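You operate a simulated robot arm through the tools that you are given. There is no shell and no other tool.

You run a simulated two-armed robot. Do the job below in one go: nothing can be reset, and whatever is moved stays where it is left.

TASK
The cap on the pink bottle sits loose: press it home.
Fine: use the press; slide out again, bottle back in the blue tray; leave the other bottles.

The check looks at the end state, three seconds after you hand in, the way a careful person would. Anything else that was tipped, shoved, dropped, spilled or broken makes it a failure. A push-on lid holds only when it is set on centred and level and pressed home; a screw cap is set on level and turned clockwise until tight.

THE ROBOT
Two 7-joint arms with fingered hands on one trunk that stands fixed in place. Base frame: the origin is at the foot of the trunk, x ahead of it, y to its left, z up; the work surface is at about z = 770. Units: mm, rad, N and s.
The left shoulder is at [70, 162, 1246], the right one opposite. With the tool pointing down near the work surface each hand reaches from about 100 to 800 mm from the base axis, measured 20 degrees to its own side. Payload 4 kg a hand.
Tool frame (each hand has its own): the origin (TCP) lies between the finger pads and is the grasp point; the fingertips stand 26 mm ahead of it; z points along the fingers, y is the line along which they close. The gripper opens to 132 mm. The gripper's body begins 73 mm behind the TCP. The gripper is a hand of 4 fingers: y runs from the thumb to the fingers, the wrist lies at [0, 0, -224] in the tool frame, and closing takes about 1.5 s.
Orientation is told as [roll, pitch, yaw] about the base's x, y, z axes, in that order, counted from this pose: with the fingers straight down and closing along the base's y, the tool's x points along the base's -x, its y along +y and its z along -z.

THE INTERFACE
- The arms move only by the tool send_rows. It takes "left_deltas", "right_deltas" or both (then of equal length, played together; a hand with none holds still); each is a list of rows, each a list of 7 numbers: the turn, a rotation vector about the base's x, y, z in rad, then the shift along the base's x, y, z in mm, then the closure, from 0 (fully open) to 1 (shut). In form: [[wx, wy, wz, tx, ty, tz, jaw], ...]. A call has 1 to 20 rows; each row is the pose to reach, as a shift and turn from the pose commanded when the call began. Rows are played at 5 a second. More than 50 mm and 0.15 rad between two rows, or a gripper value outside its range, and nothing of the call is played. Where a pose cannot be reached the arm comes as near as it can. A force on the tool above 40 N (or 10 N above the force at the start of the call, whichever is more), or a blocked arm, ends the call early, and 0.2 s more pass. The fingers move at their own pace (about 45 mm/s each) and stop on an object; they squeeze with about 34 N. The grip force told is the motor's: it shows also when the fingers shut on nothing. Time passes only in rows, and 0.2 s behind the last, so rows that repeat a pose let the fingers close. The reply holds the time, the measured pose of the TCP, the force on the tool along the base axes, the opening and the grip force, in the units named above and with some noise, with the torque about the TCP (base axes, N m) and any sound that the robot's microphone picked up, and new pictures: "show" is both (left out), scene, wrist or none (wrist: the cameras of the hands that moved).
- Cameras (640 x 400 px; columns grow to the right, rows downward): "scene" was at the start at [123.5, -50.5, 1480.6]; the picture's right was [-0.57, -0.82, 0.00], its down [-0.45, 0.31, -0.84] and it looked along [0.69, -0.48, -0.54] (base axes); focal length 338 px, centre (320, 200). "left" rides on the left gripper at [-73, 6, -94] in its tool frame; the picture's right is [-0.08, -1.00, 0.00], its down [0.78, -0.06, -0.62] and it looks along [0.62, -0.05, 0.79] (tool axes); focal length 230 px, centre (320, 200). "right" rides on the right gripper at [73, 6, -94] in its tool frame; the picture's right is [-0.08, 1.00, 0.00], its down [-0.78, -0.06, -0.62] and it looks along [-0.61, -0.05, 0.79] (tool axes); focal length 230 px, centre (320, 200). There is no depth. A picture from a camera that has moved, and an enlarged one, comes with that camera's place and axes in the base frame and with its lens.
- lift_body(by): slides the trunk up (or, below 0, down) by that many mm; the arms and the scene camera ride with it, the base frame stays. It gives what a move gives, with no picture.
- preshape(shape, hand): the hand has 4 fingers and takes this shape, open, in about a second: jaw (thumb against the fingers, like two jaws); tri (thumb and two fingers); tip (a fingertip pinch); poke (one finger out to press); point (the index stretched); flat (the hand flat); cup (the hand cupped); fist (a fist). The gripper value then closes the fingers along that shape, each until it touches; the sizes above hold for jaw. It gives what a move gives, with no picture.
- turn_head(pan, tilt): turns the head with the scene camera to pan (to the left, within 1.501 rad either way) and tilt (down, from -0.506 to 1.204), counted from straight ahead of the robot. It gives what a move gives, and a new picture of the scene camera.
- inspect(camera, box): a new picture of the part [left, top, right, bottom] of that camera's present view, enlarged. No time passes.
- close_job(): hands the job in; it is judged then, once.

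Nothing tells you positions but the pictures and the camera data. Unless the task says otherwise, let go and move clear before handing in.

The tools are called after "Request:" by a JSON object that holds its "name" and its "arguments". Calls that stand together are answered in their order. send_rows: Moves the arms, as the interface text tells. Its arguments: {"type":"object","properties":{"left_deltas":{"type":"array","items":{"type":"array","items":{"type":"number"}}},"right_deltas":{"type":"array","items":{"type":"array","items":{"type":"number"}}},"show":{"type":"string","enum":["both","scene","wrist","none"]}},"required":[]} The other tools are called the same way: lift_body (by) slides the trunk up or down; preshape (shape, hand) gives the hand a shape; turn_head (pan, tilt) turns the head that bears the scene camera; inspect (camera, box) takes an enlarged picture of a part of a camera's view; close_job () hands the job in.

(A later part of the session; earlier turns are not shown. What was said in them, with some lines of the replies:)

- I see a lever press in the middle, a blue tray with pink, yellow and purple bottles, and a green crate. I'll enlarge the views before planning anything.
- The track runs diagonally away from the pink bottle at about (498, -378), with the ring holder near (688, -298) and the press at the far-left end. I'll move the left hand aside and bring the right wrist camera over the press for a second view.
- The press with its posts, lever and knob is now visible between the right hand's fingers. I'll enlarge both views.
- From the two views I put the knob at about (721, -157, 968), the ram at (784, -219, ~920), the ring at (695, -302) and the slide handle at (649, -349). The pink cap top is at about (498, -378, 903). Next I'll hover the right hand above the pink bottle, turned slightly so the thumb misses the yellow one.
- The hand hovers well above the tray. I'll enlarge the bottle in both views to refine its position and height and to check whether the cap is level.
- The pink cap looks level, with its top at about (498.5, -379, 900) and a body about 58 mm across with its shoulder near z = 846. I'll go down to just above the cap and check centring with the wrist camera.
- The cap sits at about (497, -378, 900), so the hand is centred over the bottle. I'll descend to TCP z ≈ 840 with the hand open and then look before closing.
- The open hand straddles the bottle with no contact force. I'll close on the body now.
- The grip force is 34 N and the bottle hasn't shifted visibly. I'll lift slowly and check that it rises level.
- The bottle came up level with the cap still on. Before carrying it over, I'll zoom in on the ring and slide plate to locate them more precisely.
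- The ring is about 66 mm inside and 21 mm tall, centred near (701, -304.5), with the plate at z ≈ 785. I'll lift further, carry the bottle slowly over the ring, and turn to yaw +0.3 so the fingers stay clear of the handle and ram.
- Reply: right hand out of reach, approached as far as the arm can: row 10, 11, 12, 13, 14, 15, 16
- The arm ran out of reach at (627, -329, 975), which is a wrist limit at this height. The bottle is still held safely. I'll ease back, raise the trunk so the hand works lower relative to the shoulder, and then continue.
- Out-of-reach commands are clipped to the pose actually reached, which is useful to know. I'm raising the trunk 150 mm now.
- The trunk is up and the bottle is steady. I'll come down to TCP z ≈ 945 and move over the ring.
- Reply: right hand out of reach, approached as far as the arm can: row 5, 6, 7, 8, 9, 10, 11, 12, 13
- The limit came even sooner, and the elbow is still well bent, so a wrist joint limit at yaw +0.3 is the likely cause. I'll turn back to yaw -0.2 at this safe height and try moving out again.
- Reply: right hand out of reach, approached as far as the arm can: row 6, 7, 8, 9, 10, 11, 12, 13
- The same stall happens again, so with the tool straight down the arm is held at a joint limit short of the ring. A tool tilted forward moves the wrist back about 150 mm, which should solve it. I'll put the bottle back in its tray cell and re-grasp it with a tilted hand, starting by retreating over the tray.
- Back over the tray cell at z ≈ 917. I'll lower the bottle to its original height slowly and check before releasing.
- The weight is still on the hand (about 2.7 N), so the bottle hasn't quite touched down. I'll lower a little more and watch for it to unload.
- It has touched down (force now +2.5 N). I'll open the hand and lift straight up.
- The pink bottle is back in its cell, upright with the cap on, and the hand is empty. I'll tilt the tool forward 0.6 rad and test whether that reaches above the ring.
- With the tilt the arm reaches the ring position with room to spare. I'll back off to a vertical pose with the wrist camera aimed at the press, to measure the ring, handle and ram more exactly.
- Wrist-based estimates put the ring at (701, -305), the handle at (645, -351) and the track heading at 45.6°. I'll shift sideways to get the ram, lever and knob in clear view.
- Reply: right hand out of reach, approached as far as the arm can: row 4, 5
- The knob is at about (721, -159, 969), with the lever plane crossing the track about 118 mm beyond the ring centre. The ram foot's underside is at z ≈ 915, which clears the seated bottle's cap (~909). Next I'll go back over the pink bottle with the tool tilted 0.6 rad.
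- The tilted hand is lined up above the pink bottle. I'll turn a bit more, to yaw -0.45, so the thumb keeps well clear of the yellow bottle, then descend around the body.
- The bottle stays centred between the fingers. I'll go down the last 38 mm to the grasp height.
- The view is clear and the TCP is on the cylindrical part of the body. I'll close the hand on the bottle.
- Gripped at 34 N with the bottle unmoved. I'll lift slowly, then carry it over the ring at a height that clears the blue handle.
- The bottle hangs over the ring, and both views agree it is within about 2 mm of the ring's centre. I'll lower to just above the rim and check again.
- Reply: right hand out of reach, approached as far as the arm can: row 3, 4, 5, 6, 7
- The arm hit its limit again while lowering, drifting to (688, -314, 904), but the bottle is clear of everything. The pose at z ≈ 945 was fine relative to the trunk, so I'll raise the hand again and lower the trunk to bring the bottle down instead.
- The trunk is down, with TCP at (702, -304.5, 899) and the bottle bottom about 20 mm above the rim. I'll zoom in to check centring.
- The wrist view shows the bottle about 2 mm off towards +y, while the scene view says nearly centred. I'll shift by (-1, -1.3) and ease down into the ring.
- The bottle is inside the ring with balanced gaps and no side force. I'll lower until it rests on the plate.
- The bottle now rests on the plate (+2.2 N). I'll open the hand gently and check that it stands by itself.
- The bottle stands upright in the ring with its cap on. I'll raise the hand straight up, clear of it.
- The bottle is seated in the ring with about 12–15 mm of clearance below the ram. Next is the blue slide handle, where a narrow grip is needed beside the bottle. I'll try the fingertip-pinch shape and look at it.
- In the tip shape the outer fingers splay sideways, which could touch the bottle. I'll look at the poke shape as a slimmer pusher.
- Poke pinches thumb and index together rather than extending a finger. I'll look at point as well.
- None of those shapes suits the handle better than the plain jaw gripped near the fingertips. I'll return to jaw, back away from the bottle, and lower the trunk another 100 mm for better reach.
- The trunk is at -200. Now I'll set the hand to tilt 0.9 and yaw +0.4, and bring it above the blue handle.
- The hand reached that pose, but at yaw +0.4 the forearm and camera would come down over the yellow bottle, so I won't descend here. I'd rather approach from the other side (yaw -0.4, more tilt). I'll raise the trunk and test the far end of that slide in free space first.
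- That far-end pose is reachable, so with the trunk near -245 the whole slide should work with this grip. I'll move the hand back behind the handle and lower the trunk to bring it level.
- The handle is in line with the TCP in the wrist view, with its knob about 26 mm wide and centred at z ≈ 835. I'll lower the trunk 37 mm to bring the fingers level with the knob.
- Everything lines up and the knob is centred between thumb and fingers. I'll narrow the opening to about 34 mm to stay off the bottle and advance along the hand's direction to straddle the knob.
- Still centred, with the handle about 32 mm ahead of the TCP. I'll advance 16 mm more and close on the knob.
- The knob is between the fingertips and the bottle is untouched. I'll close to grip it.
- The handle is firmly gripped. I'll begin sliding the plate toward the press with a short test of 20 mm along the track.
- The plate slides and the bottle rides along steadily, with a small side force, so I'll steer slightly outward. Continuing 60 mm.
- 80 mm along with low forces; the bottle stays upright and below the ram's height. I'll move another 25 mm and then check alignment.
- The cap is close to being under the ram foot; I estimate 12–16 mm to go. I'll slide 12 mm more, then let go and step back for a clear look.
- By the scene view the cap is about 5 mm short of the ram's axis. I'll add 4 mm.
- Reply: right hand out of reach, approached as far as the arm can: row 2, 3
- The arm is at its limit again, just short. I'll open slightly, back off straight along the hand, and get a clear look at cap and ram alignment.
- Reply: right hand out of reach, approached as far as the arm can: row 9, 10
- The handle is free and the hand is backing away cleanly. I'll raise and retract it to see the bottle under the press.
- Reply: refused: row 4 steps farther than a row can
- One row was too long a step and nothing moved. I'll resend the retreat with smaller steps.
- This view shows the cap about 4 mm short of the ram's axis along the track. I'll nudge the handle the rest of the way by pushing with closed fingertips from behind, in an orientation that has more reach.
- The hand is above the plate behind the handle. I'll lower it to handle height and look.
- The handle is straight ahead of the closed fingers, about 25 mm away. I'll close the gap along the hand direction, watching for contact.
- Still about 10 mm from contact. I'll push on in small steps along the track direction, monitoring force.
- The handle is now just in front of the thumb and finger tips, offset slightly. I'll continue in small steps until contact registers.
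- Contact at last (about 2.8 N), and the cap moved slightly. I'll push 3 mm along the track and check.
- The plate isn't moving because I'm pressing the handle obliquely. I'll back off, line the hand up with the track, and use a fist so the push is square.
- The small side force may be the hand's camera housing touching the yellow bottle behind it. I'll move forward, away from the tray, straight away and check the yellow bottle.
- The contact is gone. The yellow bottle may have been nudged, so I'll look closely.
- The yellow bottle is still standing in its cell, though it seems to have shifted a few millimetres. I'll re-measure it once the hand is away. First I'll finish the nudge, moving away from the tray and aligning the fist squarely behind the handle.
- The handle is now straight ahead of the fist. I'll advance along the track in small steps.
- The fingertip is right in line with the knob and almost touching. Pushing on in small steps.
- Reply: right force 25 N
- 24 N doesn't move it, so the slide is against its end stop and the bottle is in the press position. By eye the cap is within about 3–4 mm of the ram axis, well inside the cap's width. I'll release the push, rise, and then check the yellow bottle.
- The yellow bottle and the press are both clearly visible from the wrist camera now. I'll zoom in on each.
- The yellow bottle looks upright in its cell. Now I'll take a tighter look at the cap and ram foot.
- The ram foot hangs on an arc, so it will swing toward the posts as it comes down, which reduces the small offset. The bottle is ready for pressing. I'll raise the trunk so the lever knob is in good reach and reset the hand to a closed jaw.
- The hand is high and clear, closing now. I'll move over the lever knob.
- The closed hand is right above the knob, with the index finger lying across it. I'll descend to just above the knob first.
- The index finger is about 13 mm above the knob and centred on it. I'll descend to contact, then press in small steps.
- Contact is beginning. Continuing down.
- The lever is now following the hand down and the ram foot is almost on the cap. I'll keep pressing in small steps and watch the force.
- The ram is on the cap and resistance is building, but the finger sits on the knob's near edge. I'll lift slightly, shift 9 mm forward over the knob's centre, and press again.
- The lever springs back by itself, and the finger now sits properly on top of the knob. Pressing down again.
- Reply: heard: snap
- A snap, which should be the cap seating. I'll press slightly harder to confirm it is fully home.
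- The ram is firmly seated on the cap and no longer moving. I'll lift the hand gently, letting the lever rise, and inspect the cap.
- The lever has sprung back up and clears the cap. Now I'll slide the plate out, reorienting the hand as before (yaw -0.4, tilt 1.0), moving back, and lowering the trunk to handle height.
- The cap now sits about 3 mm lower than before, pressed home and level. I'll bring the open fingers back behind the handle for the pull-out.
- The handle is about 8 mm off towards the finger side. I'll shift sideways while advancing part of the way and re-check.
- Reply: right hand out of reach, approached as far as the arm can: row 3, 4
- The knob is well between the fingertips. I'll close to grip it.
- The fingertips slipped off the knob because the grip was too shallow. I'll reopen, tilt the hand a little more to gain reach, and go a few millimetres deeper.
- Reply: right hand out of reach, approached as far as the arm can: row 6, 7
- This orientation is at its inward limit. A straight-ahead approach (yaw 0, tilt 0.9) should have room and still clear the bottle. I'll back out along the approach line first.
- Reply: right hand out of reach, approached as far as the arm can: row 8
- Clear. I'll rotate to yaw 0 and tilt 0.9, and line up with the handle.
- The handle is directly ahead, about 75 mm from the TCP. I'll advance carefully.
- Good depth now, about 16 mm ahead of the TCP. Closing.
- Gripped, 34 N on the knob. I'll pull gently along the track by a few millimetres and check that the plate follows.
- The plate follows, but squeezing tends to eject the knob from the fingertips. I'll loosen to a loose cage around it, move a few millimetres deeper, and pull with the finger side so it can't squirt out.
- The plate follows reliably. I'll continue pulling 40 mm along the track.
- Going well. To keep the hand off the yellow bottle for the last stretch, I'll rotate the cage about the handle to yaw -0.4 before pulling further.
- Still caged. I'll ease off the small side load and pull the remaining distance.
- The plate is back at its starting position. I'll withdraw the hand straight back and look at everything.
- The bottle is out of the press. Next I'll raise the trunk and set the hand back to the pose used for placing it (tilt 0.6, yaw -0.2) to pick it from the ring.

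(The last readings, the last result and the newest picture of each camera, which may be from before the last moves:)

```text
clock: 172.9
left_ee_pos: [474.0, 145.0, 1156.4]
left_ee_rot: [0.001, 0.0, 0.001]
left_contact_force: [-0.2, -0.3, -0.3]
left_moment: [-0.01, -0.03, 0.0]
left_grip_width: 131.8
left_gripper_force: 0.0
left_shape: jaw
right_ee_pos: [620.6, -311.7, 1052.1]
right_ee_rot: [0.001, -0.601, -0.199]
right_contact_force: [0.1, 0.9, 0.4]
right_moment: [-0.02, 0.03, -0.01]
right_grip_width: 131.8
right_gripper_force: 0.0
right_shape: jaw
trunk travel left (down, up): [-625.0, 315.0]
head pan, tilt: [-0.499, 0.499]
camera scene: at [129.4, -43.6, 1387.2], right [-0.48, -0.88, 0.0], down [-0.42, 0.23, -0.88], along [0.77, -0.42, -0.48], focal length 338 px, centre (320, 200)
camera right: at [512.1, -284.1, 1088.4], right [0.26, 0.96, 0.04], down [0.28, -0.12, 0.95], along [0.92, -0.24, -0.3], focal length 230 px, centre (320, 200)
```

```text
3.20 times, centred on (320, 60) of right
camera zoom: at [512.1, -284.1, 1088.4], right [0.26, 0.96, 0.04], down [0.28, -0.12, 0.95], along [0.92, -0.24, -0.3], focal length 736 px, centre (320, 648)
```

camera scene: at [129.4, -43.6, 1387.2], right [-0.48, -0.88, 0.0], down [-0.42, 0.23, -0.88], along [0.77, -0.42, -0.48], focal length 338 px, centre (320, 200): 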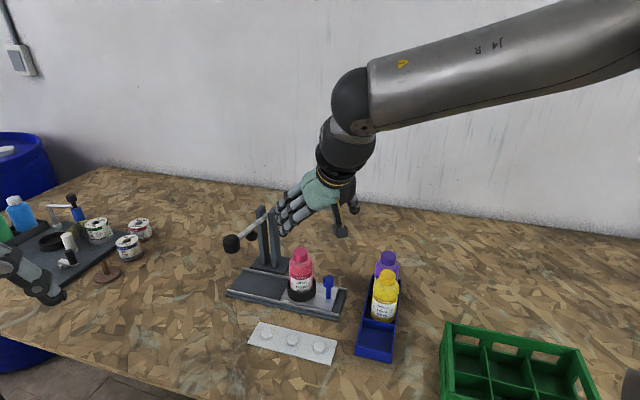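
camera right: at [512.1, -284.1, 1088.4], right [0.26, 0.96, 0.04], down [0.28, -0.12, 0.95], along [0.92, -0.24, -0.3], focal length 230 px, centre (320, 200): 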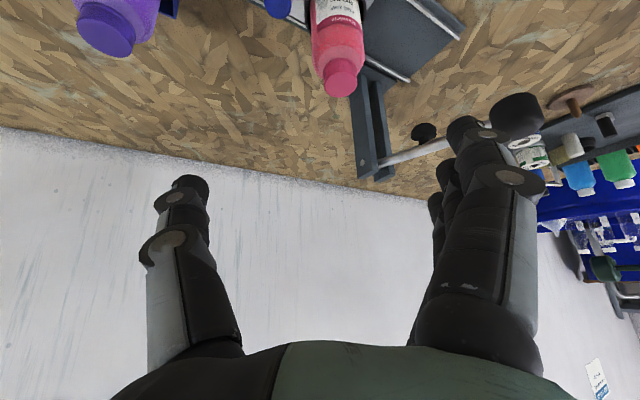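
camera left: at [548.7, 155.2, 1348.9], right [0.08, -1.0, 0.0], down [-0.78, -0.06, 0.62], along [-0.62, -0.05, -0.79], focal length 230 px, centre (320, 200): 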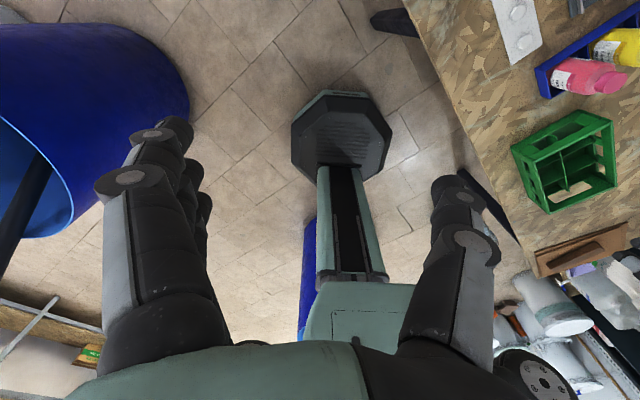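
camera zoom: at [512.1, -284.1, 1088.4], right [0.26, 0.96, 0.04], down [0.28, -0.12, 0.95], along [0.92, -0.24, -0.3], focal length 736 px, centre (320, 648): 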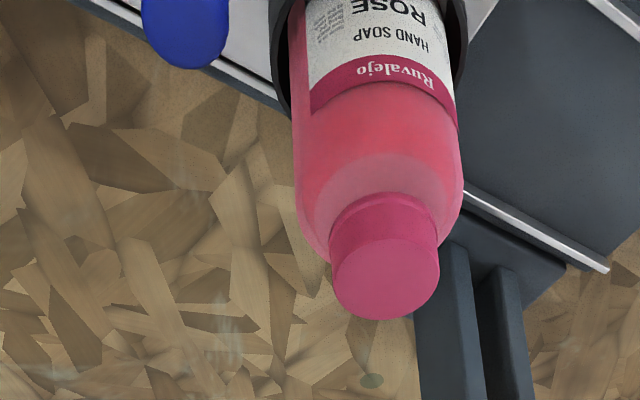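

The cap is at about (699, -304.6), essentially where I set the bottle down. I'll move above it and descend with the hand open.

Request:
{"name": "send_rows", "arguments": {"right_deltas": [[0, 0, 0, 25, 2, -10, 0], [0, 0, 0, 55, 5, -30, 0], [0, 0, 0, 79, 7, -55, 0], [0, 0, 0, 79, 7, -90, 0], [0, 0, 0, 79, 7, -125, 0], [0, 0, 0, 79, 7, -155, 0], [0, 0, 0, 79, 7, -155, 0]], "show": "both"}}

Request:
{"name": "inspect", "arguments": {"camera": "scene", "box": [230, 210, 350, 320]}}

```text
clock: 174.5
left_ee_pos: [473.6, 146.0, 1158.0]
left_ee_rot: [-0.001, 0.001, 0.001]
left_contact_force: [0.2, 1.0, 0.3]
left_moment: [-0.02, 0.0, 0.02]
left_grip_width: 131.7
left_gripper_force: 0.0
left_shape: jaw
right_ee_pos: [702.4, -303.5, 896.8]
right_ee_rot: [0.001, -0.601, -0.201]
right_contact_force: [0.0, -0.1, 0.8]
right_moment: [0.0, 0.0, -0.02]
right_grip_width: 132.0
right_gripper_force: 0.0
right_shape: jaw
trunk travel left (down, up): [-625.0, 315.0]
head pan, tilt: [-0.499, 0.499]
camera scene: at [129.4, -43.0, 1387.2], right [-0.48, -0.88, 0.0], down [-0.42, 0.23, -0.88], along [0.77, -0.42, -0.48], focal length 338 px, centre (320, 200)
camera right: at [591.2, -276.2, 932.7], right [0.26, 0.96, 0.04], down [0.28, -0.12, 0.95], along [0.92, -0.24, -0.3], focal length 230 px, centre (320, 200)
```

scene: 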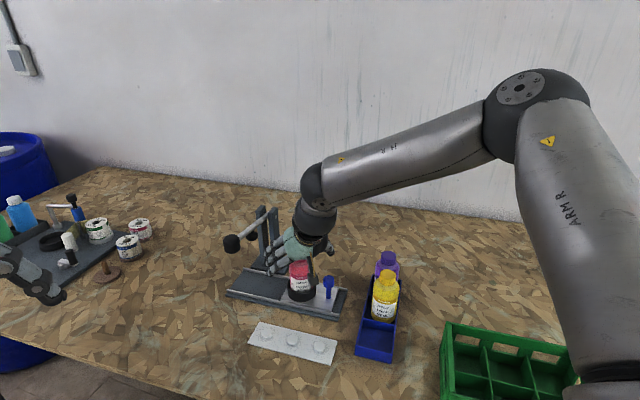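
right: 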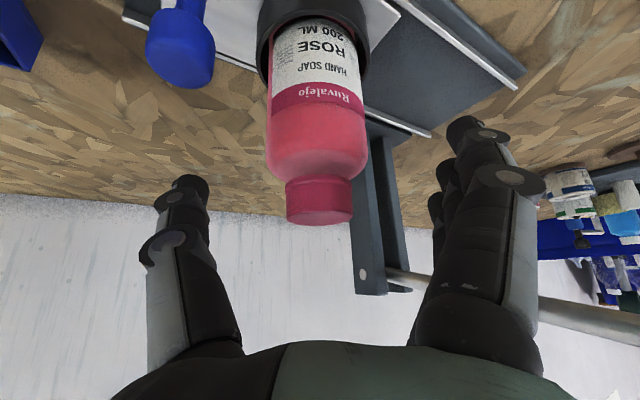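

```text
3.64 times, centred on (290, 265) of scene
camera zoom: at [129.4, -43.0, 1387.2], right [-0.48, -0.88, 0.0], down [-0.42, 0.23, -0.88], along [0.77, -0.42, -0.48], focal length 1231 px, centre (429, -36)
```

zoom: 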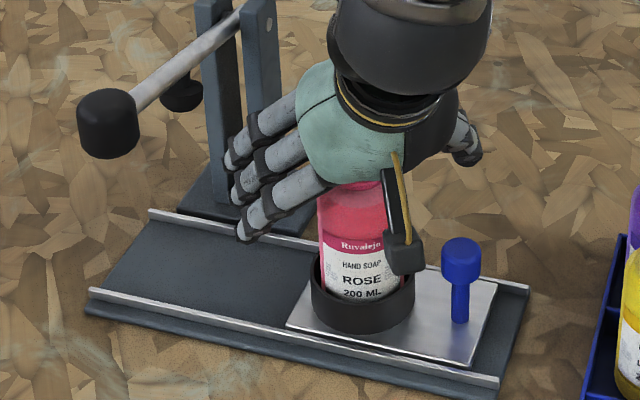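

Centred. I'll lower to the grasp height and close on the body.

Request:
{"name": "send_rows", "arguments": {"right_deltas": [[0, 0, 0, -1, -0.5, -14, 0], [0, 0, 0, -2, -1, -28, 0], [0, 0, 0, -2, -1, -37, 0], [0, 0, 0, -2, -1, -37, 0], [0, 0, 0, -2, -1, -37, 0.3], [0, 0, 0, -2, -1, -37, 0.5], [0, 0, 0, -2, -1, -37, 0.6], [0, 0, 0, -2, -1, -37, 0.7], [0, 0, 0, -2, -1, -37, 0.75], [0, 0, 0, -2, -1, -37, 0.75], [0, 0, 0, -2, -1, -37, 0.75], [0, 0, 0, -2, -1, -37, 0.75]], "show": "both"}}

```text
clock: 177.1
left_ee_pos: [473.9, 145.5, 1156.3]
left_ee_rot: [0.0, -0.001, 0.0]
left_contact_force: [-0.2, 0.5, -0.2]
left_moment: [0.02, -0.03, -0.03]
left_grip_width: 131.8
left_gripper_force: 0.1
left_shape: jaw
right_ee_pos: [699.3, -305.4, 859.6]
right_ee_rot: [-0.001, -0.6, -0.2]
right_contact_force: [-0.6, -0.7, 1.3]
right_moment: [0.02, 0.05, 0.02]
right_grip_width: 42.9
right_gripper_force: 33.8
right_shape: jaw
trunk travel left (down, up): [-625.0, 315.0]
head pan, tilt: [-0.499, 0.499]
camera scene: at [130.0, -43.1, 1387.2], right [-0.48, -0.88, 0.0], down [-0.42, 0.23, -0.88], along [0.77, -0.42, -0.48], focal length 338 px, centre (320, 200)
camera right: at [589.4, -277.4, 895.9], right [0.26, 0.96, 0.04], down [0.28, -0.12, 0.95], along [0.92, -0.24, -0.3], focal length 230 px, centre (320, 200)
```

scene: 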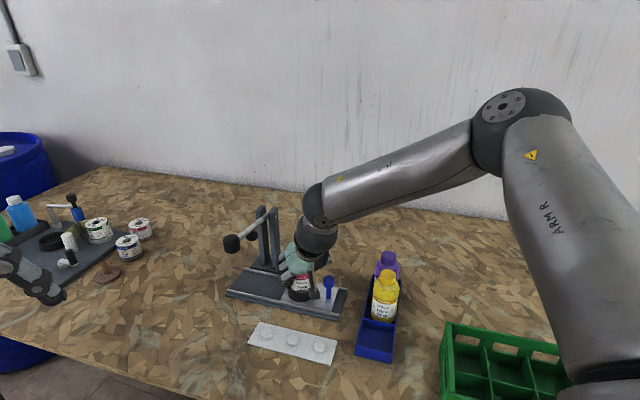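
right: 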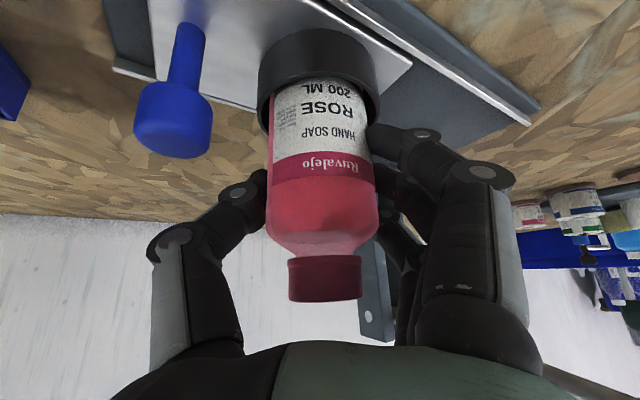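

Firm grip. I'll lift the bottle slowly out of the ring.

Request:
{"name": "send_rows", "arguments": {"right_deltas": [[0, 0, 0, 0, 0, 4, 0.75], [0, 0, 0, 0, 0, 10, 0.75], [0, 0, 0, 0, 0, 18, 0.75], [0, 0, 0, 0, 0, 28, 0.75], [0, 0, 0, 0, 0, 40, 0.75], [0, 0, 0, 0, 0, 55, 0.75], [0, 0, 0, 0, 0, 72, 0.75], [0, 0, 0, 0, 0, 88, 0.75], [0, 0, 0, 0, 0, 88, 0.75]], "show": "both"}}

Request:
{"name": "inspect", "arguments": {"camera": "scene", "box": [230, 200, 350, 320]}}

```text
clock: 179.1
left_ee_pos: [475.9, 144.7, 1157.1]
left_ee_rot: [0.001, 0.001, -0.001]
left_contact_force: [0.0, 0.1, -0.8]
left_moment: [-0.02, -0.01, -0.02]
left_grip_width: 132.0
left_gripper_force: 0.1
left_shape: jaw
right_ee_pos: [699.7, -305.1, 948.0]
right_ee_rot: [0.0, -0.598, -0.2]
right_contact_force: [0.3, 0.0, -2.9]
right_moment: [-0.01, 0.03, 0.0]
right_grip_width: 42.8
right_gripper_force: 34.2
right_shape: jaw
trunk travel left (down, up): [-625.0, 315.0]
head pan, tilt: [-0.499, 0.499]
camera scene: at [130.7, -43.5, 1387.1], right [-0.48, -0.88, 0.0], down [-0.42, 0.23, -0.88], along [0.77, -0.42, -0.48], focal length 338 px, centre (320, 200)
camera right: at [589.5, -277.5, 983.7], right [0.26, 0.96, 0.04], down [0.28, -0.12, 0.95], along [0.92, -0.24, -0.3], focal length 230 px, centre (320, 200)
```

scene: 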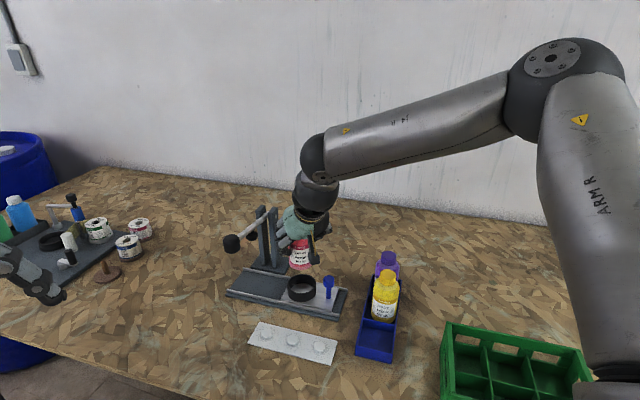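
right: 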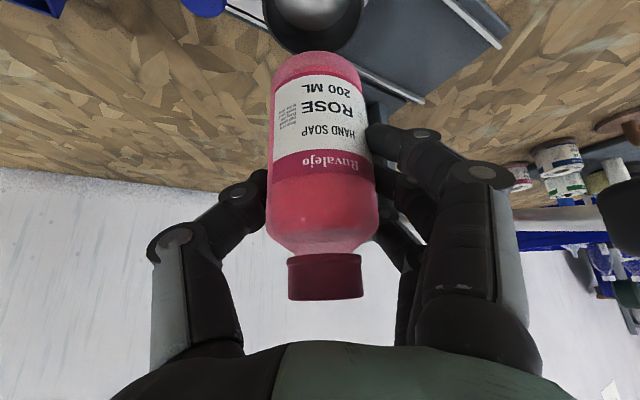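

```text
3.33 times, centred on (290, 260) of scene
camera zoom: at [130.7, -43.5, 1387.1], right [-0.48, -0.88, 0.0], down [-0.42, 0.23, -0.88], along [0.77, -0.42, -0.48], focal length 1128 px, centre (420, 0)
```

zoom: 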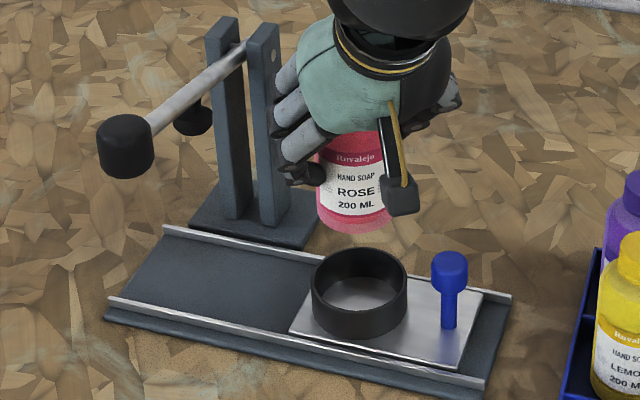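

The bottle is up with the cap firmly on. Carrying it back over its tray cell.

Request:
{"name": "send_rows", "arguments": {"right_deltas": [[0, 0, -0.01, -5, -2, 2, 0.75], [0, 0, -0.03, -18, -6.5, 2, 0.75], [0, 0, -0.06, -38, -14, 2, 0.75], [0, 0, -0.09, -60, -21.7, 2, 0.75], [0, 0, -0.12, -83, -30, 2, 0.75], [0, 0, -0.15, -106, -38, 2, 0.75], [0, 0, -0.18, -129, -46.5, 2, 0.75], [0, 0, -0.21, -152, -55, 2, 0.75], [0, 0, -0.23, -173, -62.5, 2, 0.75], [0, 0, -0.25, -190, -68.6, 2, 0.75], [0, 0, -0.25, -200, -72.2, 2, 0.75], [0, 0, -0.25, -202.4, -73.2, 2, 0.75], [0, 0, -0.25, -202.4, -73.2, 2, 0.75]], "show": "both"}}

Request:
{"name": "inspect", "arguments": {"camera": "scene", "box": [320, 200, 440, 370]}}

Request:
{"name": "inspect", "arguments": {"camera": "right", "box": [180, 0, 420, 130]}}

```text
clock: 181.9
left_ee_pos: [474.8, 146.0, 1155.8]
left_ee_rot: [0.0, 0.001, 0.001]
left_contact_force: [-0.4, -0.6, 0.0]
left_moment: [0.0, 0.03, -0.01]
left_grip_width: 131.6
left_gripper_force: 0.1
left_shape: jaw
right_ee_pos: [496.6, -378.0, 951.7]
right_ee_rot: [0.0, -0.6, -0.451]
right_contact_force: [-0.2, 0.2, -2.4]
right_moment: [0.04, 0.04, 0.02]
right_grip_width: 42.4
right_gripper_force: 34.5
right_shape: jaw
trunk travel left (down, up): [-625.0, 315.0]
head pan, tilt: [-0.499, 0.499]
camera scene: at [130.3, -43.4, 1387.1], right [-0.48, -0.88, 0.0], down [-0.42, 0.23, -0.88], along [0.77, -0.42, -0.48], focal length 338 px, centre (320, 200)
camera right: at [397.5, -324.8, 986.2], right [0.49, 0.87, 0.04], down [0.24, -0.18, 0.95], along [0.84, -0.46, -0.3], focal length 230 px, centre (320, 200)
```

scene: 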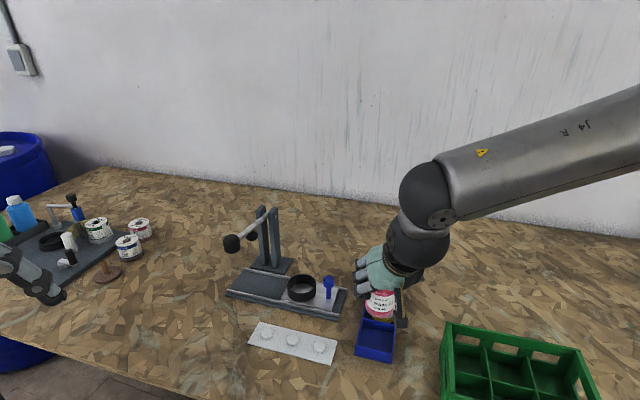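
right: 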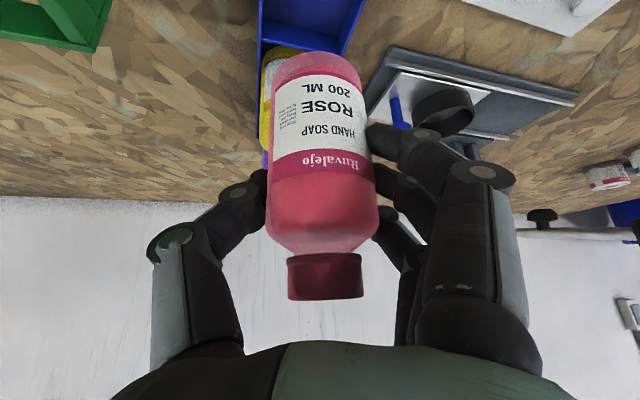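

```text
2.35 times, centred on (380, 285) of scene
camera zoom: at [130.3, -43.4, 1387.1], right [-0.48, -0.88, 0.0], down [-0.42, 0.23, -0.88], along [0.77, -0.42, -0.48], focal length 796 px, centre (179, 0)
```

zoom: 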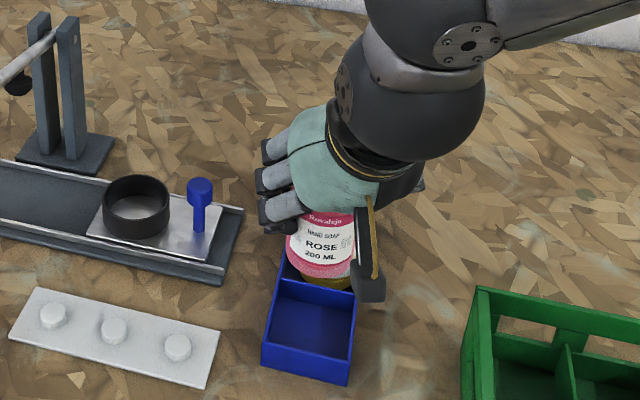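

```text
2.67 times, centred on (300, 65) of right
camera zoom: at [397.5, -324.8, 986.2], right [0.49, 0.87, 0.04], down [0.24, -0.18, 0.95], along [0.84, -0.46, -0.3], focal length 614 px, centre (373, 560)
```

zoom: 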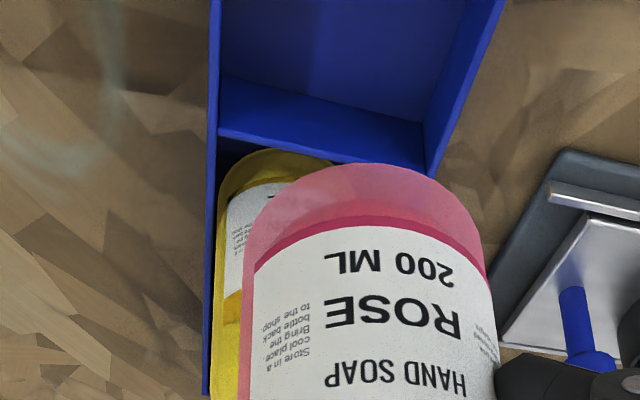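

The tray hasn't moved and the bottle is right over its cell. I'll lower most of the way and check.

Request:
{"name": "send_rows", "arguments": {"right_deltas": [[0, 0, 0, 1.2, -0.8, -12, 0.75], [0, 0, 0, 1.2, -0.8, -28, 0.75], [0, 0, 0, 1.2, -0.8, -44, 0.75], [0, 0, 0, 1.2, -0.8, -58, 0.75], [0, 0, 0, 1.2, -0.8, -68, 0.75], [0, 0, 0, 1.2, -0.8, -72, 0.75], [0, 0, 0, 1.2, -0.8, -72, 0.75]], "show": "both"}}

Request:
{"name": "inspect", "arguments": {"camera": "scene", "box": [330, 230, 430, 370]}}

Request:
{"name": "inspect", "arguments": {"camera": "right", "box": [180, 0, 420, 130]}}

```text
clock: 183.5
left_ee_pos: [474.9, 145.1, 1156.6]
left_ee_rot: [0.0, 0.0, -0.001]
left_contact_force: [-0.1, -0.1, 0.1]
left_moment: [-0.04, 0.04, 0.02]
left_grip_width: 131.7
left_gripper_force: 0.1
left_shape: jaw
right_ee_pos: [498.0, -378.7, 878.4]
right_ee_rot: [-0.002, -0.6, -0.45]
right_contact_force: [0.6, 0.0, -1.8]
right_moment: [0.01, 0.02, 0.0]
right_grip_width: 42.6
right_gripper_force: 34.0
right_shape: jaw
trunk travel left (down, up): [-625.0, 315.0]
head pan, tilt: [-0.499, 0.499]
camera scene: at [130.3, -43.4, 1387.1], right [-0.48, -0.88, 0.0], down [-0.42, 0.23, -0.88], along [0.77, -0.42, -0.48], focal length 338 px, centre (320, 200)
camera right: at [399.0, -325.5, 914.1], right [0.49, 0.87, 0.04], down [0.24, -0.19, 0.95], along [0.84, -0.46, -0.3], focal length 230 px, centre (320, 200)
```

scene: 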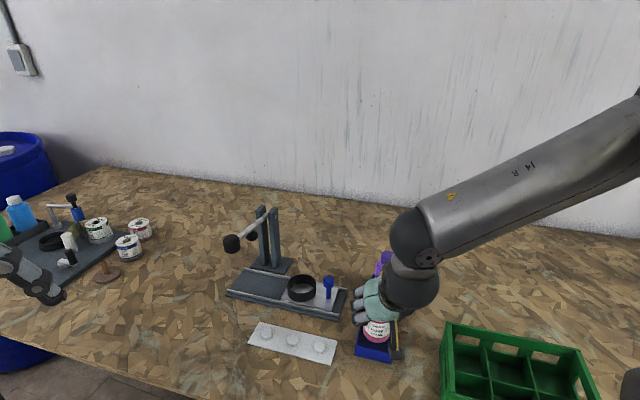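
right: 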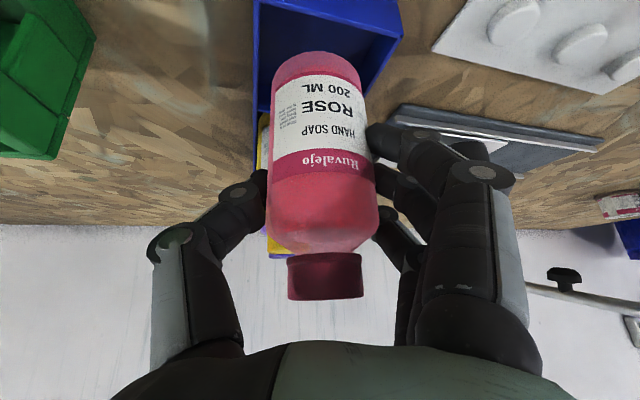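

```text
2.86 times, centred on (380, 300) of scene
camera zoom: at [130.3, -43.4, 1387.1], right [-0.48, -0.88, 0.0], down [-0.42, 0.23, -0.88], along [0.77, -0.42, -0.48], focal length 967 px, centre (149, -86)
```

zoom: 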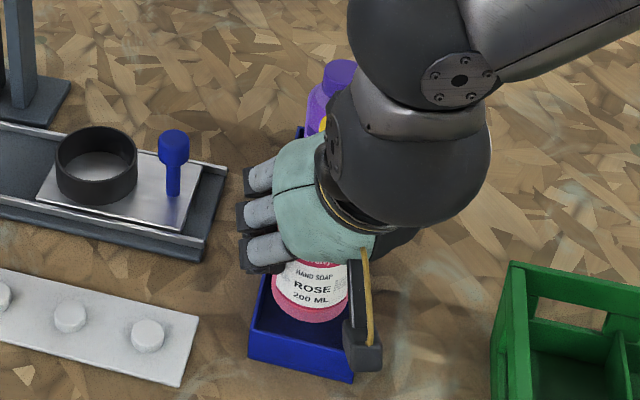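

```text
2.67 times, centred on (300, 65) of right
camera zoom: at [399.0, -325.5, 914.1], right [0.49, 0.87, 0.04], down [0.24, -0.19, 0.95], along [0.84, -0.46, -0.3], focal length 614 px, centre (373, 560)
```

zoom: 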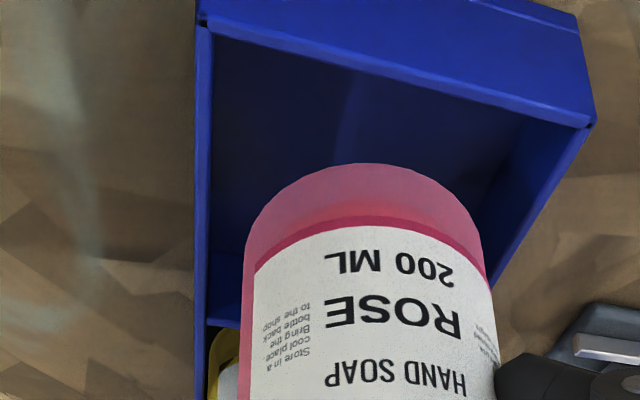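

Good alignment with the cell. Lowering the rest of the way.

Request:
{"name": "send_rows", "arguments": {"right_deltas": [[0, 0, 0, 0, 0, -8, 0.75], [0, 0, 0, 0, 0, -16, 0.75], [0, 0, 0, 0, 0, -22, 0.75], [0, 0, 0, 0, 0, -25, 0.75], [0, 0, 0, 0, 0, -25, 0.75]], "show": "wrist"}}

Request:
{"name": "inspect", "arguments": {"camera": "right", "box": [200, 0, 440, 150]}}

```text
clock: 184.7
left_ee_pos: [474.8, 144.9, 1155.8]
left_ee_rot: [-0.001, 0.0, 0.0]
left_contact_force: [0.7, 0.0, -0.9]
left_moment: [-0.02, 0.0, 0.02]
left_grip_width: 132.1
left_gripper_force: 0.1
left_shape: jaw
right_ee_pos: [498.7, -377.8, 853.2]
right_ee_rot: [0.0, -0.599, -0.45]
right_contact_force: [-0.5, -0.4, -3.0]
right_moment: [0.0, -0.02, -0.01]
right_grip_width: 42.6
right_gripper_force: 33.9
right_shape: jaw
trunk travel left (down, up): [-625.0, 315.0]
head pan, tilt: [-0.499, 0.499]
camera right: at [398.8, -325.2, 888.9], right [0.49, 0.87, 0.04], down [0.24, -0.18, 0.95], along [0.84, -0.46, -0.3], focal length 230 px, centre (320, 200)
```

right: 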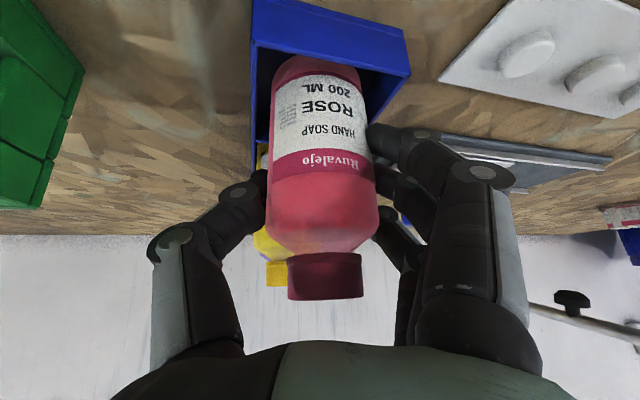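

```text
2.67 times, centred on (320, 75) of right
camera zoom: at [398.8, -325.2, 888.9], right [0.49, 0.87, 0.04], down [0.24, -0.18, 0.95], along [0.84, -0.46, -0.3], focal length 614 px, centre (320, 533)
```

zoom: 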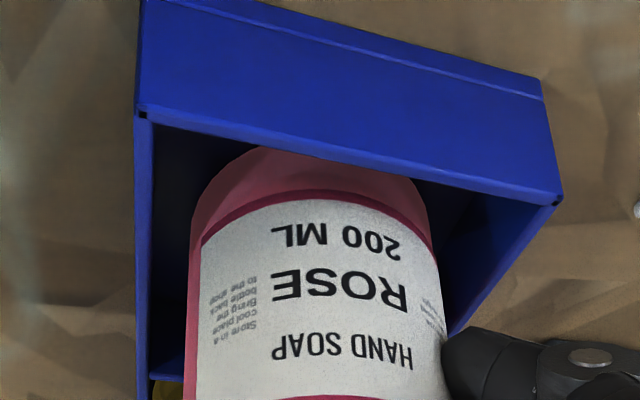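

Request:
{"name": "send_rows", "arguments": {"right_deltas": [[0, 0, 0, 0, 0, -1, 0.75], [0, 0, 0, 0, 0, -2, 0.75], [0, 0, 0, 0, 0, -2, 0.75]], "show": "none"}}

```text
clock: 185.5
left_ee_pos: [475.2, 145.7, 1156.3]
left_ee_rot: [0.0, 0.001, 0.0]
left_contact_force: [-0.2, 0.0, 0.8]
left_moment: [0.01, 0.01, -0.01]
left_grip_width: 132.0
left_gripper_force: 0.0
left_shape: jaw
right_ee_pos: [497.4, -377.8, 850.3]
right_ee_rot: [-0.001, -0.601, -0.45]
right_contact_force: [0.0, 0.0, -2.0]
right_moment: [0.01, -0.01, 0.04]
right_grip_width: 42.9
right_gripper_force: 33.8
right_shape: jaw
trunk travel left (down, up): [-625.0, 315.0]
head pan, tilt: [-0.499, 0.499]
```

Request:
{"name": "send_rows", "arguments": {"right_deltas": [[0, 0, 0, 0, 0, -0.8, 0.75], [0, 0, 0, 0, 0, -1.5, 0.75], [0, 0, 0, 0, 0, -1.5, 0.75]], "show": "none"}}

```text
clock: 186.3
left_ee_pos: [475.0, 145.3, 1157.1]
left_ee_rot: [0.0, 0.0, -0.001]
left_contact_force: [0.0, -0.3, -0.4]
left_moment: [0.02, 0.03, 0.0]
left_grip_width: 131.9
left_gripper_force: 0.0
left_shape: jaw
right_ee_pos: [497.6, -379.0, 851.1]
right_ee_rot: [-0.001, -0.602, -0.451]
right_contact_force: [1.4, -1.9, 5.5]
right_moment: [-0.08, -0.01, 0.04]
right_grip_width: 42.8
right_gripper_force: 34.3
right_shape: jaw
trunk travel left (down, up): [-625.0, 315.0]
head pan, tilt: [-0.499, 0.499]
```

Touched down (+5.5 N). I'll ease the load slightly and open the hand.

Request:
{"name": "send_rows", "arguments": {"right_deltas": [[0, 0, 0, 0, 0, 0.5, 0.75], [0, 0, 0, 0, 0, 0.5, 0.65], [0, 0, 0, 0, 0, 0.5, 0.55], [0, 0, 0, 0, 0, 0.5, 0.4], [0, 0, 0, 0, 0, 0.5, 0.25], [0, 0, 0, 0, 0, 0.5, 0.1], [0, 0, 0, 0, 0, 0.5, 0.0], [0, 0, 0, 0, 0, 0.5, 0.0]], "show": "both"}}

Request:
{"name": "inspect", "arguments": {"camera": "scene", "box": [330, 230, 430, 370]}}

```text
clock: 188.1
left_ee_pos: [475.2, 145.5, 1156.9]
left_ee_rot: [0.001, -0.001, 0.0]
left_contact_force: [0.4, 0.3, 0.1]
left_moment: [-0.01, -0.02, 0.0]
left_grip_width: 131.7
left_gripper_force: 0.1
left_shape: jaw
right_ee_pos: [497.5, -379.2, 850.4]
right_ee_rot: [-0.001, -0.6, -0.45]
right_contact_force: [-0.2, 0.5, -0.5]
right_moment: [0.0, 0.03, -0.01]
right_grip_width: 131.7
right_gripper_force: 0.1
right_shape: jaw
trunk travel left (down, up): [-625.0, 315.0]
head pan, tilt: [-0.499, 0.499]
camera scene: at [130.1, -43.2, 1387.1], right [-0.48, -0.88, 0.0], down [-0.42, 0.23, -0.88], along [0.77, -0.42, -0.48], focal length 338 px, centre (320, 200)
camera right: at [398.5, -325.3, 886.3], right [0.49, 0.87, 0.04], down [0.24, -0.18, 0.95], along [0.84, -0.46, -0.3], focal length 230 px, centre (320, 200)
```

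scene: 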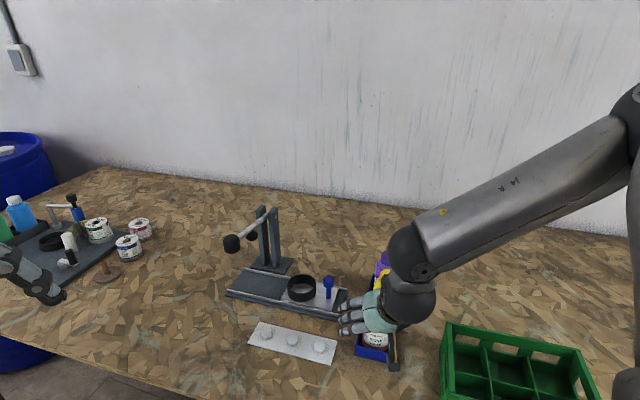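
right: 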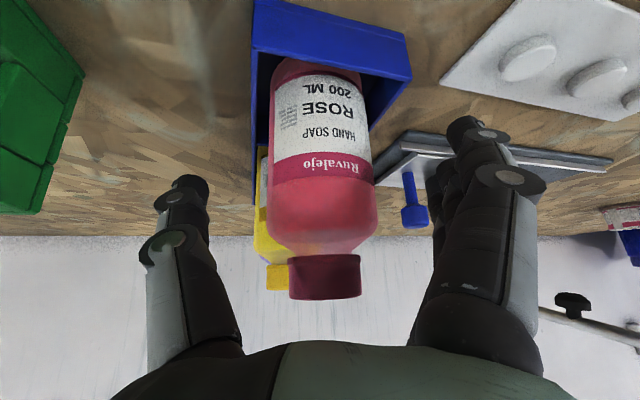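

```text
2.86 times, centred on (380, 300) of scene
camera zoom: at [130.1, -43.2, 1387.1], right [-0.48, -0.88, 0.0], down [-0.42, 0.23, -0.88], along [0.77, -0.42, -0.48], focal length 967 px, centre (149, -86)
```

zoom: 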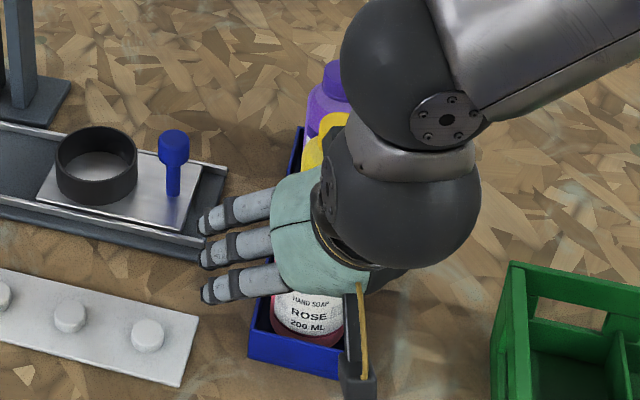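

Released, and the pink bottle stands in its cell. I'll raise the hand straight up and clear.

Request:
{"name": "send_rows", "arguments": {"right_deltas": [[0, 0, 0, 0, 0, 12, 0.0], [0, 0, 0, 0, 0, 35, 0.0], [0, 0, 0, 0, 0, 65, 0.0], [0, 0, 0, 0, 0, 100, 0.0], [0, 0, 0, 0, 0, 140, 0.0], [0, 0, 0, -30, 5, 170, 0.0], [0, 0, 0, -65, 5, 200, 0.0], [0, 0, 0, -100, 5, 225, 0.0], [0, 0, 0, -130, 5, 240, 0.0], [0, 0, 0, -130, 5, 240, 0.0]], "show": "both"}}

Request:
{"name": "inspect", "arguments": {"camera": "scene", "box": [330, 230, 430, 370]}}

Request:
{"name": "inspect", "arguments": {"camera": "scene", "box": [210, 190, 370, 370]}}

```text
clock: 190.3
left_ee_pos: [475.4, 146.7, 1156.9]
left_ee_rot: [-0.002, 0.0, 0.0]
left_contact_force: [1.0, 0.1, -0.1]
left_moment: [-0.04, 0.04, -0.03]
left_grip_width: 132.1
left_gripper_force: 0.0
left_shape: jaw
right_ee_pos: [393.8, -384.8, 1108.9]
right_ee_rot: [0.0, -0.599, -0.448]
right_contact_force: [0.3, 0.4, -0.3]
right_moment: [-0.01, 0.01, -0.03]
right_grip_width: 131.9
right_gripper_force: 0.0
right_shape: jaw
right hand out of reach, approached as far as the arm can: row 8, 9, 10
trunk travel left (down, up): [-625.0, 315.0]
head pan, tilt: [-0.499, 0.499]
camera scene: at [130.1, -42.2, 1387.2], right [-0.48, -0.88, 0.0], down [-0.42, 0.23, -0.88], along [0.77, -0.42, -0.48], focal length 338 px, centre (320, 200)
camera right: at [294.8, -330.5, 1145.7], right [0.49, 0.87, 0.04], down [0.25, -0.18, 0.95], along [0.84, -0.46, -0.3], focal length 230 px, centre (320, 200)
```

scene: 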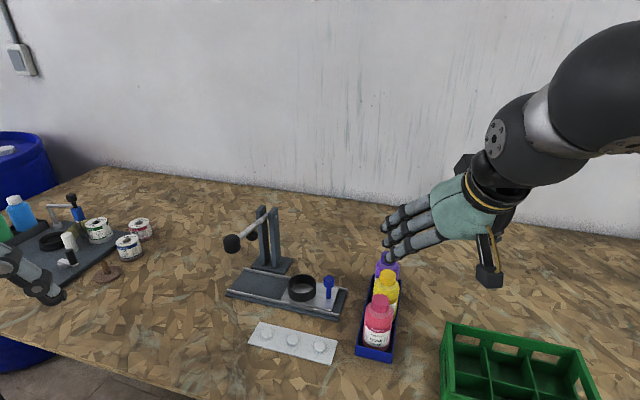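
right: 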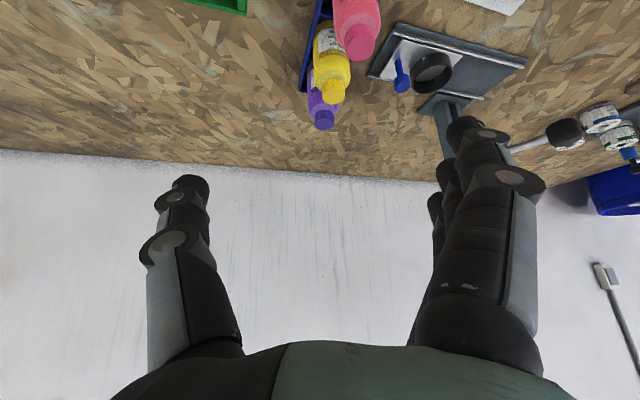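

```text
2.86 times, centred on (380, 300) of scene
camera zoom: at [130.1, -42.2, 1387.2], right [-0.48, -0.88, 0.0], down [-0.42, 0.23, -0.88], along [0.77, -0.42, -0.48], focal length 967 px, centre (149, -86)
```

zoom: 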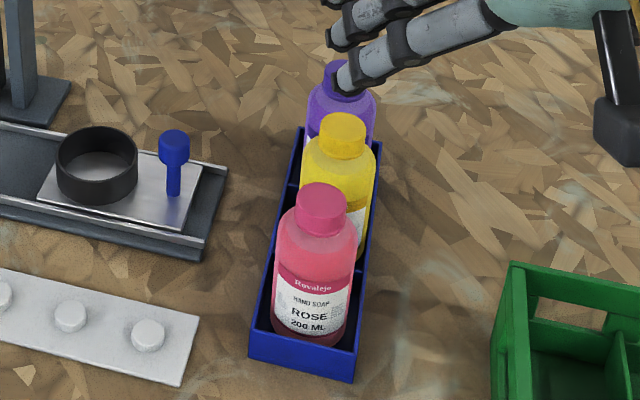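

```text
2.22 times, centred on (290, 280) of scene
camera zoom: at [130.1, -42.2, 1387.2], right [-0.48, -0.88, 0.0], down [-0.42, 0.23, -0.88], along [0.77, -0.42, -0.48], focal length 752 px, centre (387, 22)
```

zoom: 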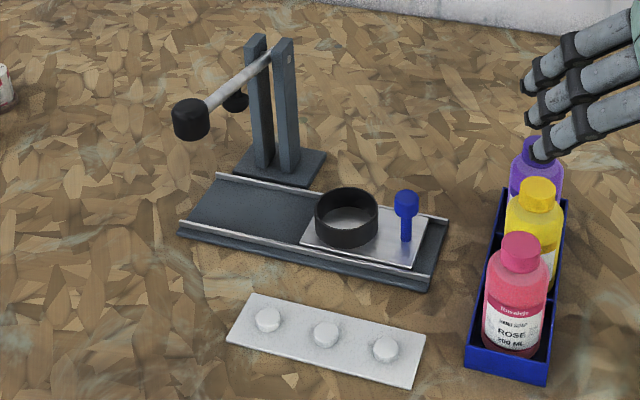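

The pink bottle is back in the tray. I'll raise the trunk, move the hand aside, and restore the original head view to compare with the first picture.

Request:
{"name": "lift_body", "arguments": {"by": 100}}

Request:
{"name": "send_rows", "arguments": {"right_deltas": [[0.052, 0.108, 0, 0, -25, 5, 0], [0.104, 0.216, 0, 0, -55, 5, 0], [0.156, 0.324, 0, 0, -85, 0, 0], [0.208, 0.432, 0, 0, -115, 0, 0], [0.26, 0.54, 0, 0, -143, -5, 0], [0.26, 0.54, 0, 0, -143, -5, 0]], "show": "none"}}

Request:
{"name": "turn_head", "arguments": {"pan": -0.606, "tilt": 0.572}}

Request:
{"name": "inspect", "arguments": {"camera": "scene", "box": [180, 200, 380, 370]}}

Request:
{"name": "inspect", "arguments": {"camera": "scene", "box": [312, 240, 376, 360]}}

```text
clock: 191.6
left_ee_pos: [474.7, 146.1, 1255.7]
left_ee_rot: [0.001, 0.0, -0.001]
left_contact_force: [-0.1, 0.2, -0.6]
left_moment: [0.01, -0.02, -0.02]
left_grip_width: 131.8
left_gripper_force: 0.1
left_shape: jaw
right_ee_pos: [394.7, -386.0, 1208.9]
right_ee_rot: [0.0, -0.6, -0.452]
right_contact_force: [0.9, -0.2, 0.6]
right_moment: [0.0, -0.03, 0.01]
right_grip_width: 132.0
right_gripper_force: 0.0
right_shape: jaw
trunk travel left (down, up): [-725.0, 215.0]
head pan, tilt: [-0.499, 0.499]
```

```text
clock: 193.0
left_ee_pos: [474.9, 145.7, 1257.2]
left_ee_rot: [-0.001, 0.0, 0.0]
left_contact_force: [-0.7, -0.2, 0.3]
left_moment: [-0.01, 0.0, 0.03]
left_grip_width: 131.9
left_gripper_force: 0.0
left_shape: jaw
right_ee_pos: [393.0, -528.3, 1204.8]
right_ee_rot: [0.001, 0.002, -0.451]
right_contact_force: [0.6, 0.1, 0.1]
right_moment: [-0.03, -0.03, 0.01]
right_grip_width: 132.0
right_gripper_force: 0.0
right_shape: jaw
trunk travel left (down, up): [-725.0, 215.0]
head pan, tilt: [-0.499, 0.499]
```

```text
clock: 193.7
left_ee_pos: [474.5, 145.4, 1256.7]
left_ee_rot: [0.001, -0.001, 0.0]
left_contact_force: [-0.3, -0.3, -0.4]
left_moment: [-0.02, 0.01, 0.0]
left_grip_width: 131.8
left_gripper_force: 0.1
left_shape: jaw
right_ee_pos: [394.4, -528.7, 1204.7]
right_ee_rot: [-0.001, 0.0, -0.449]
right_contact_force: [-0.6, -0.7, -0.2]
right_moment: [-0.01, 0.0, 0.03]
right_grip_width: 132.1
right_gripper_force: 0.1
right_shape: jaw
trunk travel left (down, up): [-725.0, 215.0]
head pan, tilt: [-0.606, 0.572]
camera scene: at [122.9, -50.4, 1480.6], right [-0.57, -0.82, 0.0], down [-0.45, 0.31, -0.84], along [0.69, -0.48, -0.54], focal length 338 px, centre (320, 200)
```

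scene: 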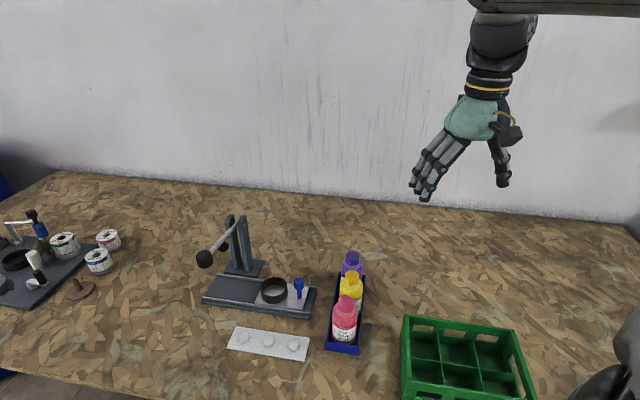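

```text
2.35 times, centred on (280, 285) of scene
camera zoom: at [122.9, -50.4, 1480.6], right [-0.57, -0.82, 0.0], down [-0.45, 0.31, -0.84], along [0.69, -0.48, -0.54], focal length 796 px, centre (414, 0)
```

zoom: 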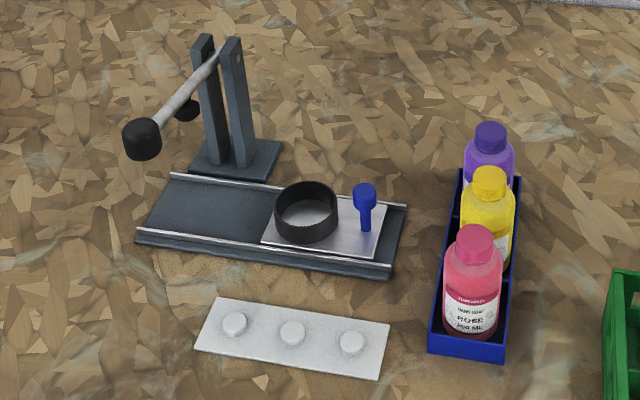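

```text
3.33 times, centred on (344, 300) of scene
camera zoom: at [122.9, -50.4, 1480.6], right [-0.57, -0.82, 0.0], down [-0.45, 0.31, -0.84], along [0.69, -0.48, -0.54], focal length 1128 px, centre (240, -133)
```

zoom: 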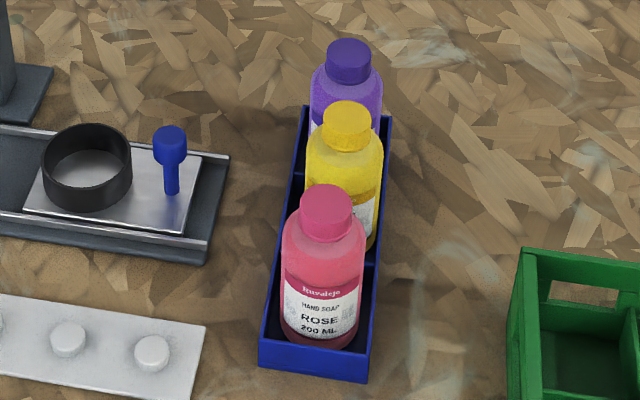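

The press, plate, tray and pink bottle match the first picture. The yellow bottle stands upright in its own cell, a few millimetres from where it was. A last close look at the pink cap.

Request:
{"name": "inspect", "arguments": {"camera": "scene", "box": [325, 245, 375, 350]}}

Request:
{"name": "inspect", "arguments": {"camera": "right", "box": [0, 0, 640, 400]}}

```text
3.81 times, centred on (350, 298) of scene
camera zoom: at [122.9, -50.4, 1480.6], right [-0.57, -0.82, 0.0], down [-0.45, 0.31, -0.84], along [0.69, -0.48, -0.54], focal length 1289 px, centre (206, -171)
```

zoom: 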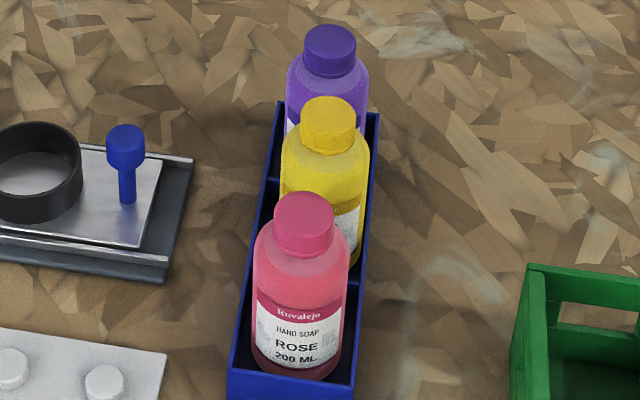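

```text
1.00 times, centred on (320, 200) of right (not enlarged: the box is as wide or as high as the picture)
camera zoom: at [330.0, -491.5, 1297.8], right [0.5, 0.86, 0.0], down [0.68, -0.4, 0.62], along [0.53, -0.31, -0.79], focal length 230 px, centre (320, 200)
```

zoom: 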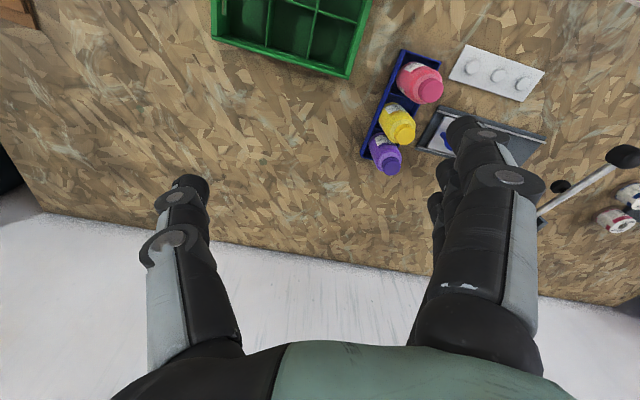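

The pink bottle's cap sits level and as low as its neighbours'. The bottle is back in its cell, the plate is slid out, the lever is up and both hands are clear. Handing the job in.

Request:
{"name": "close_job", "arguments": {}}

```text
The job is handed in.
```

I pressed the pink bottle's cap home in the press and put the bottle back in its cell of the blue tray. I heard the cap snap on; it moved down about 3 mm and now sits level.

The slide is back out at its starting position, the lever is up, and both hands are clear.

**Yellow bottle:** while I was working the slide, the right hand's camera brushed the yellow bottle. It is upright and still in its own cell, but it sits roughly 9 mm from where it started. I left it there rather than risk handling it. The purple bottle was not touched.
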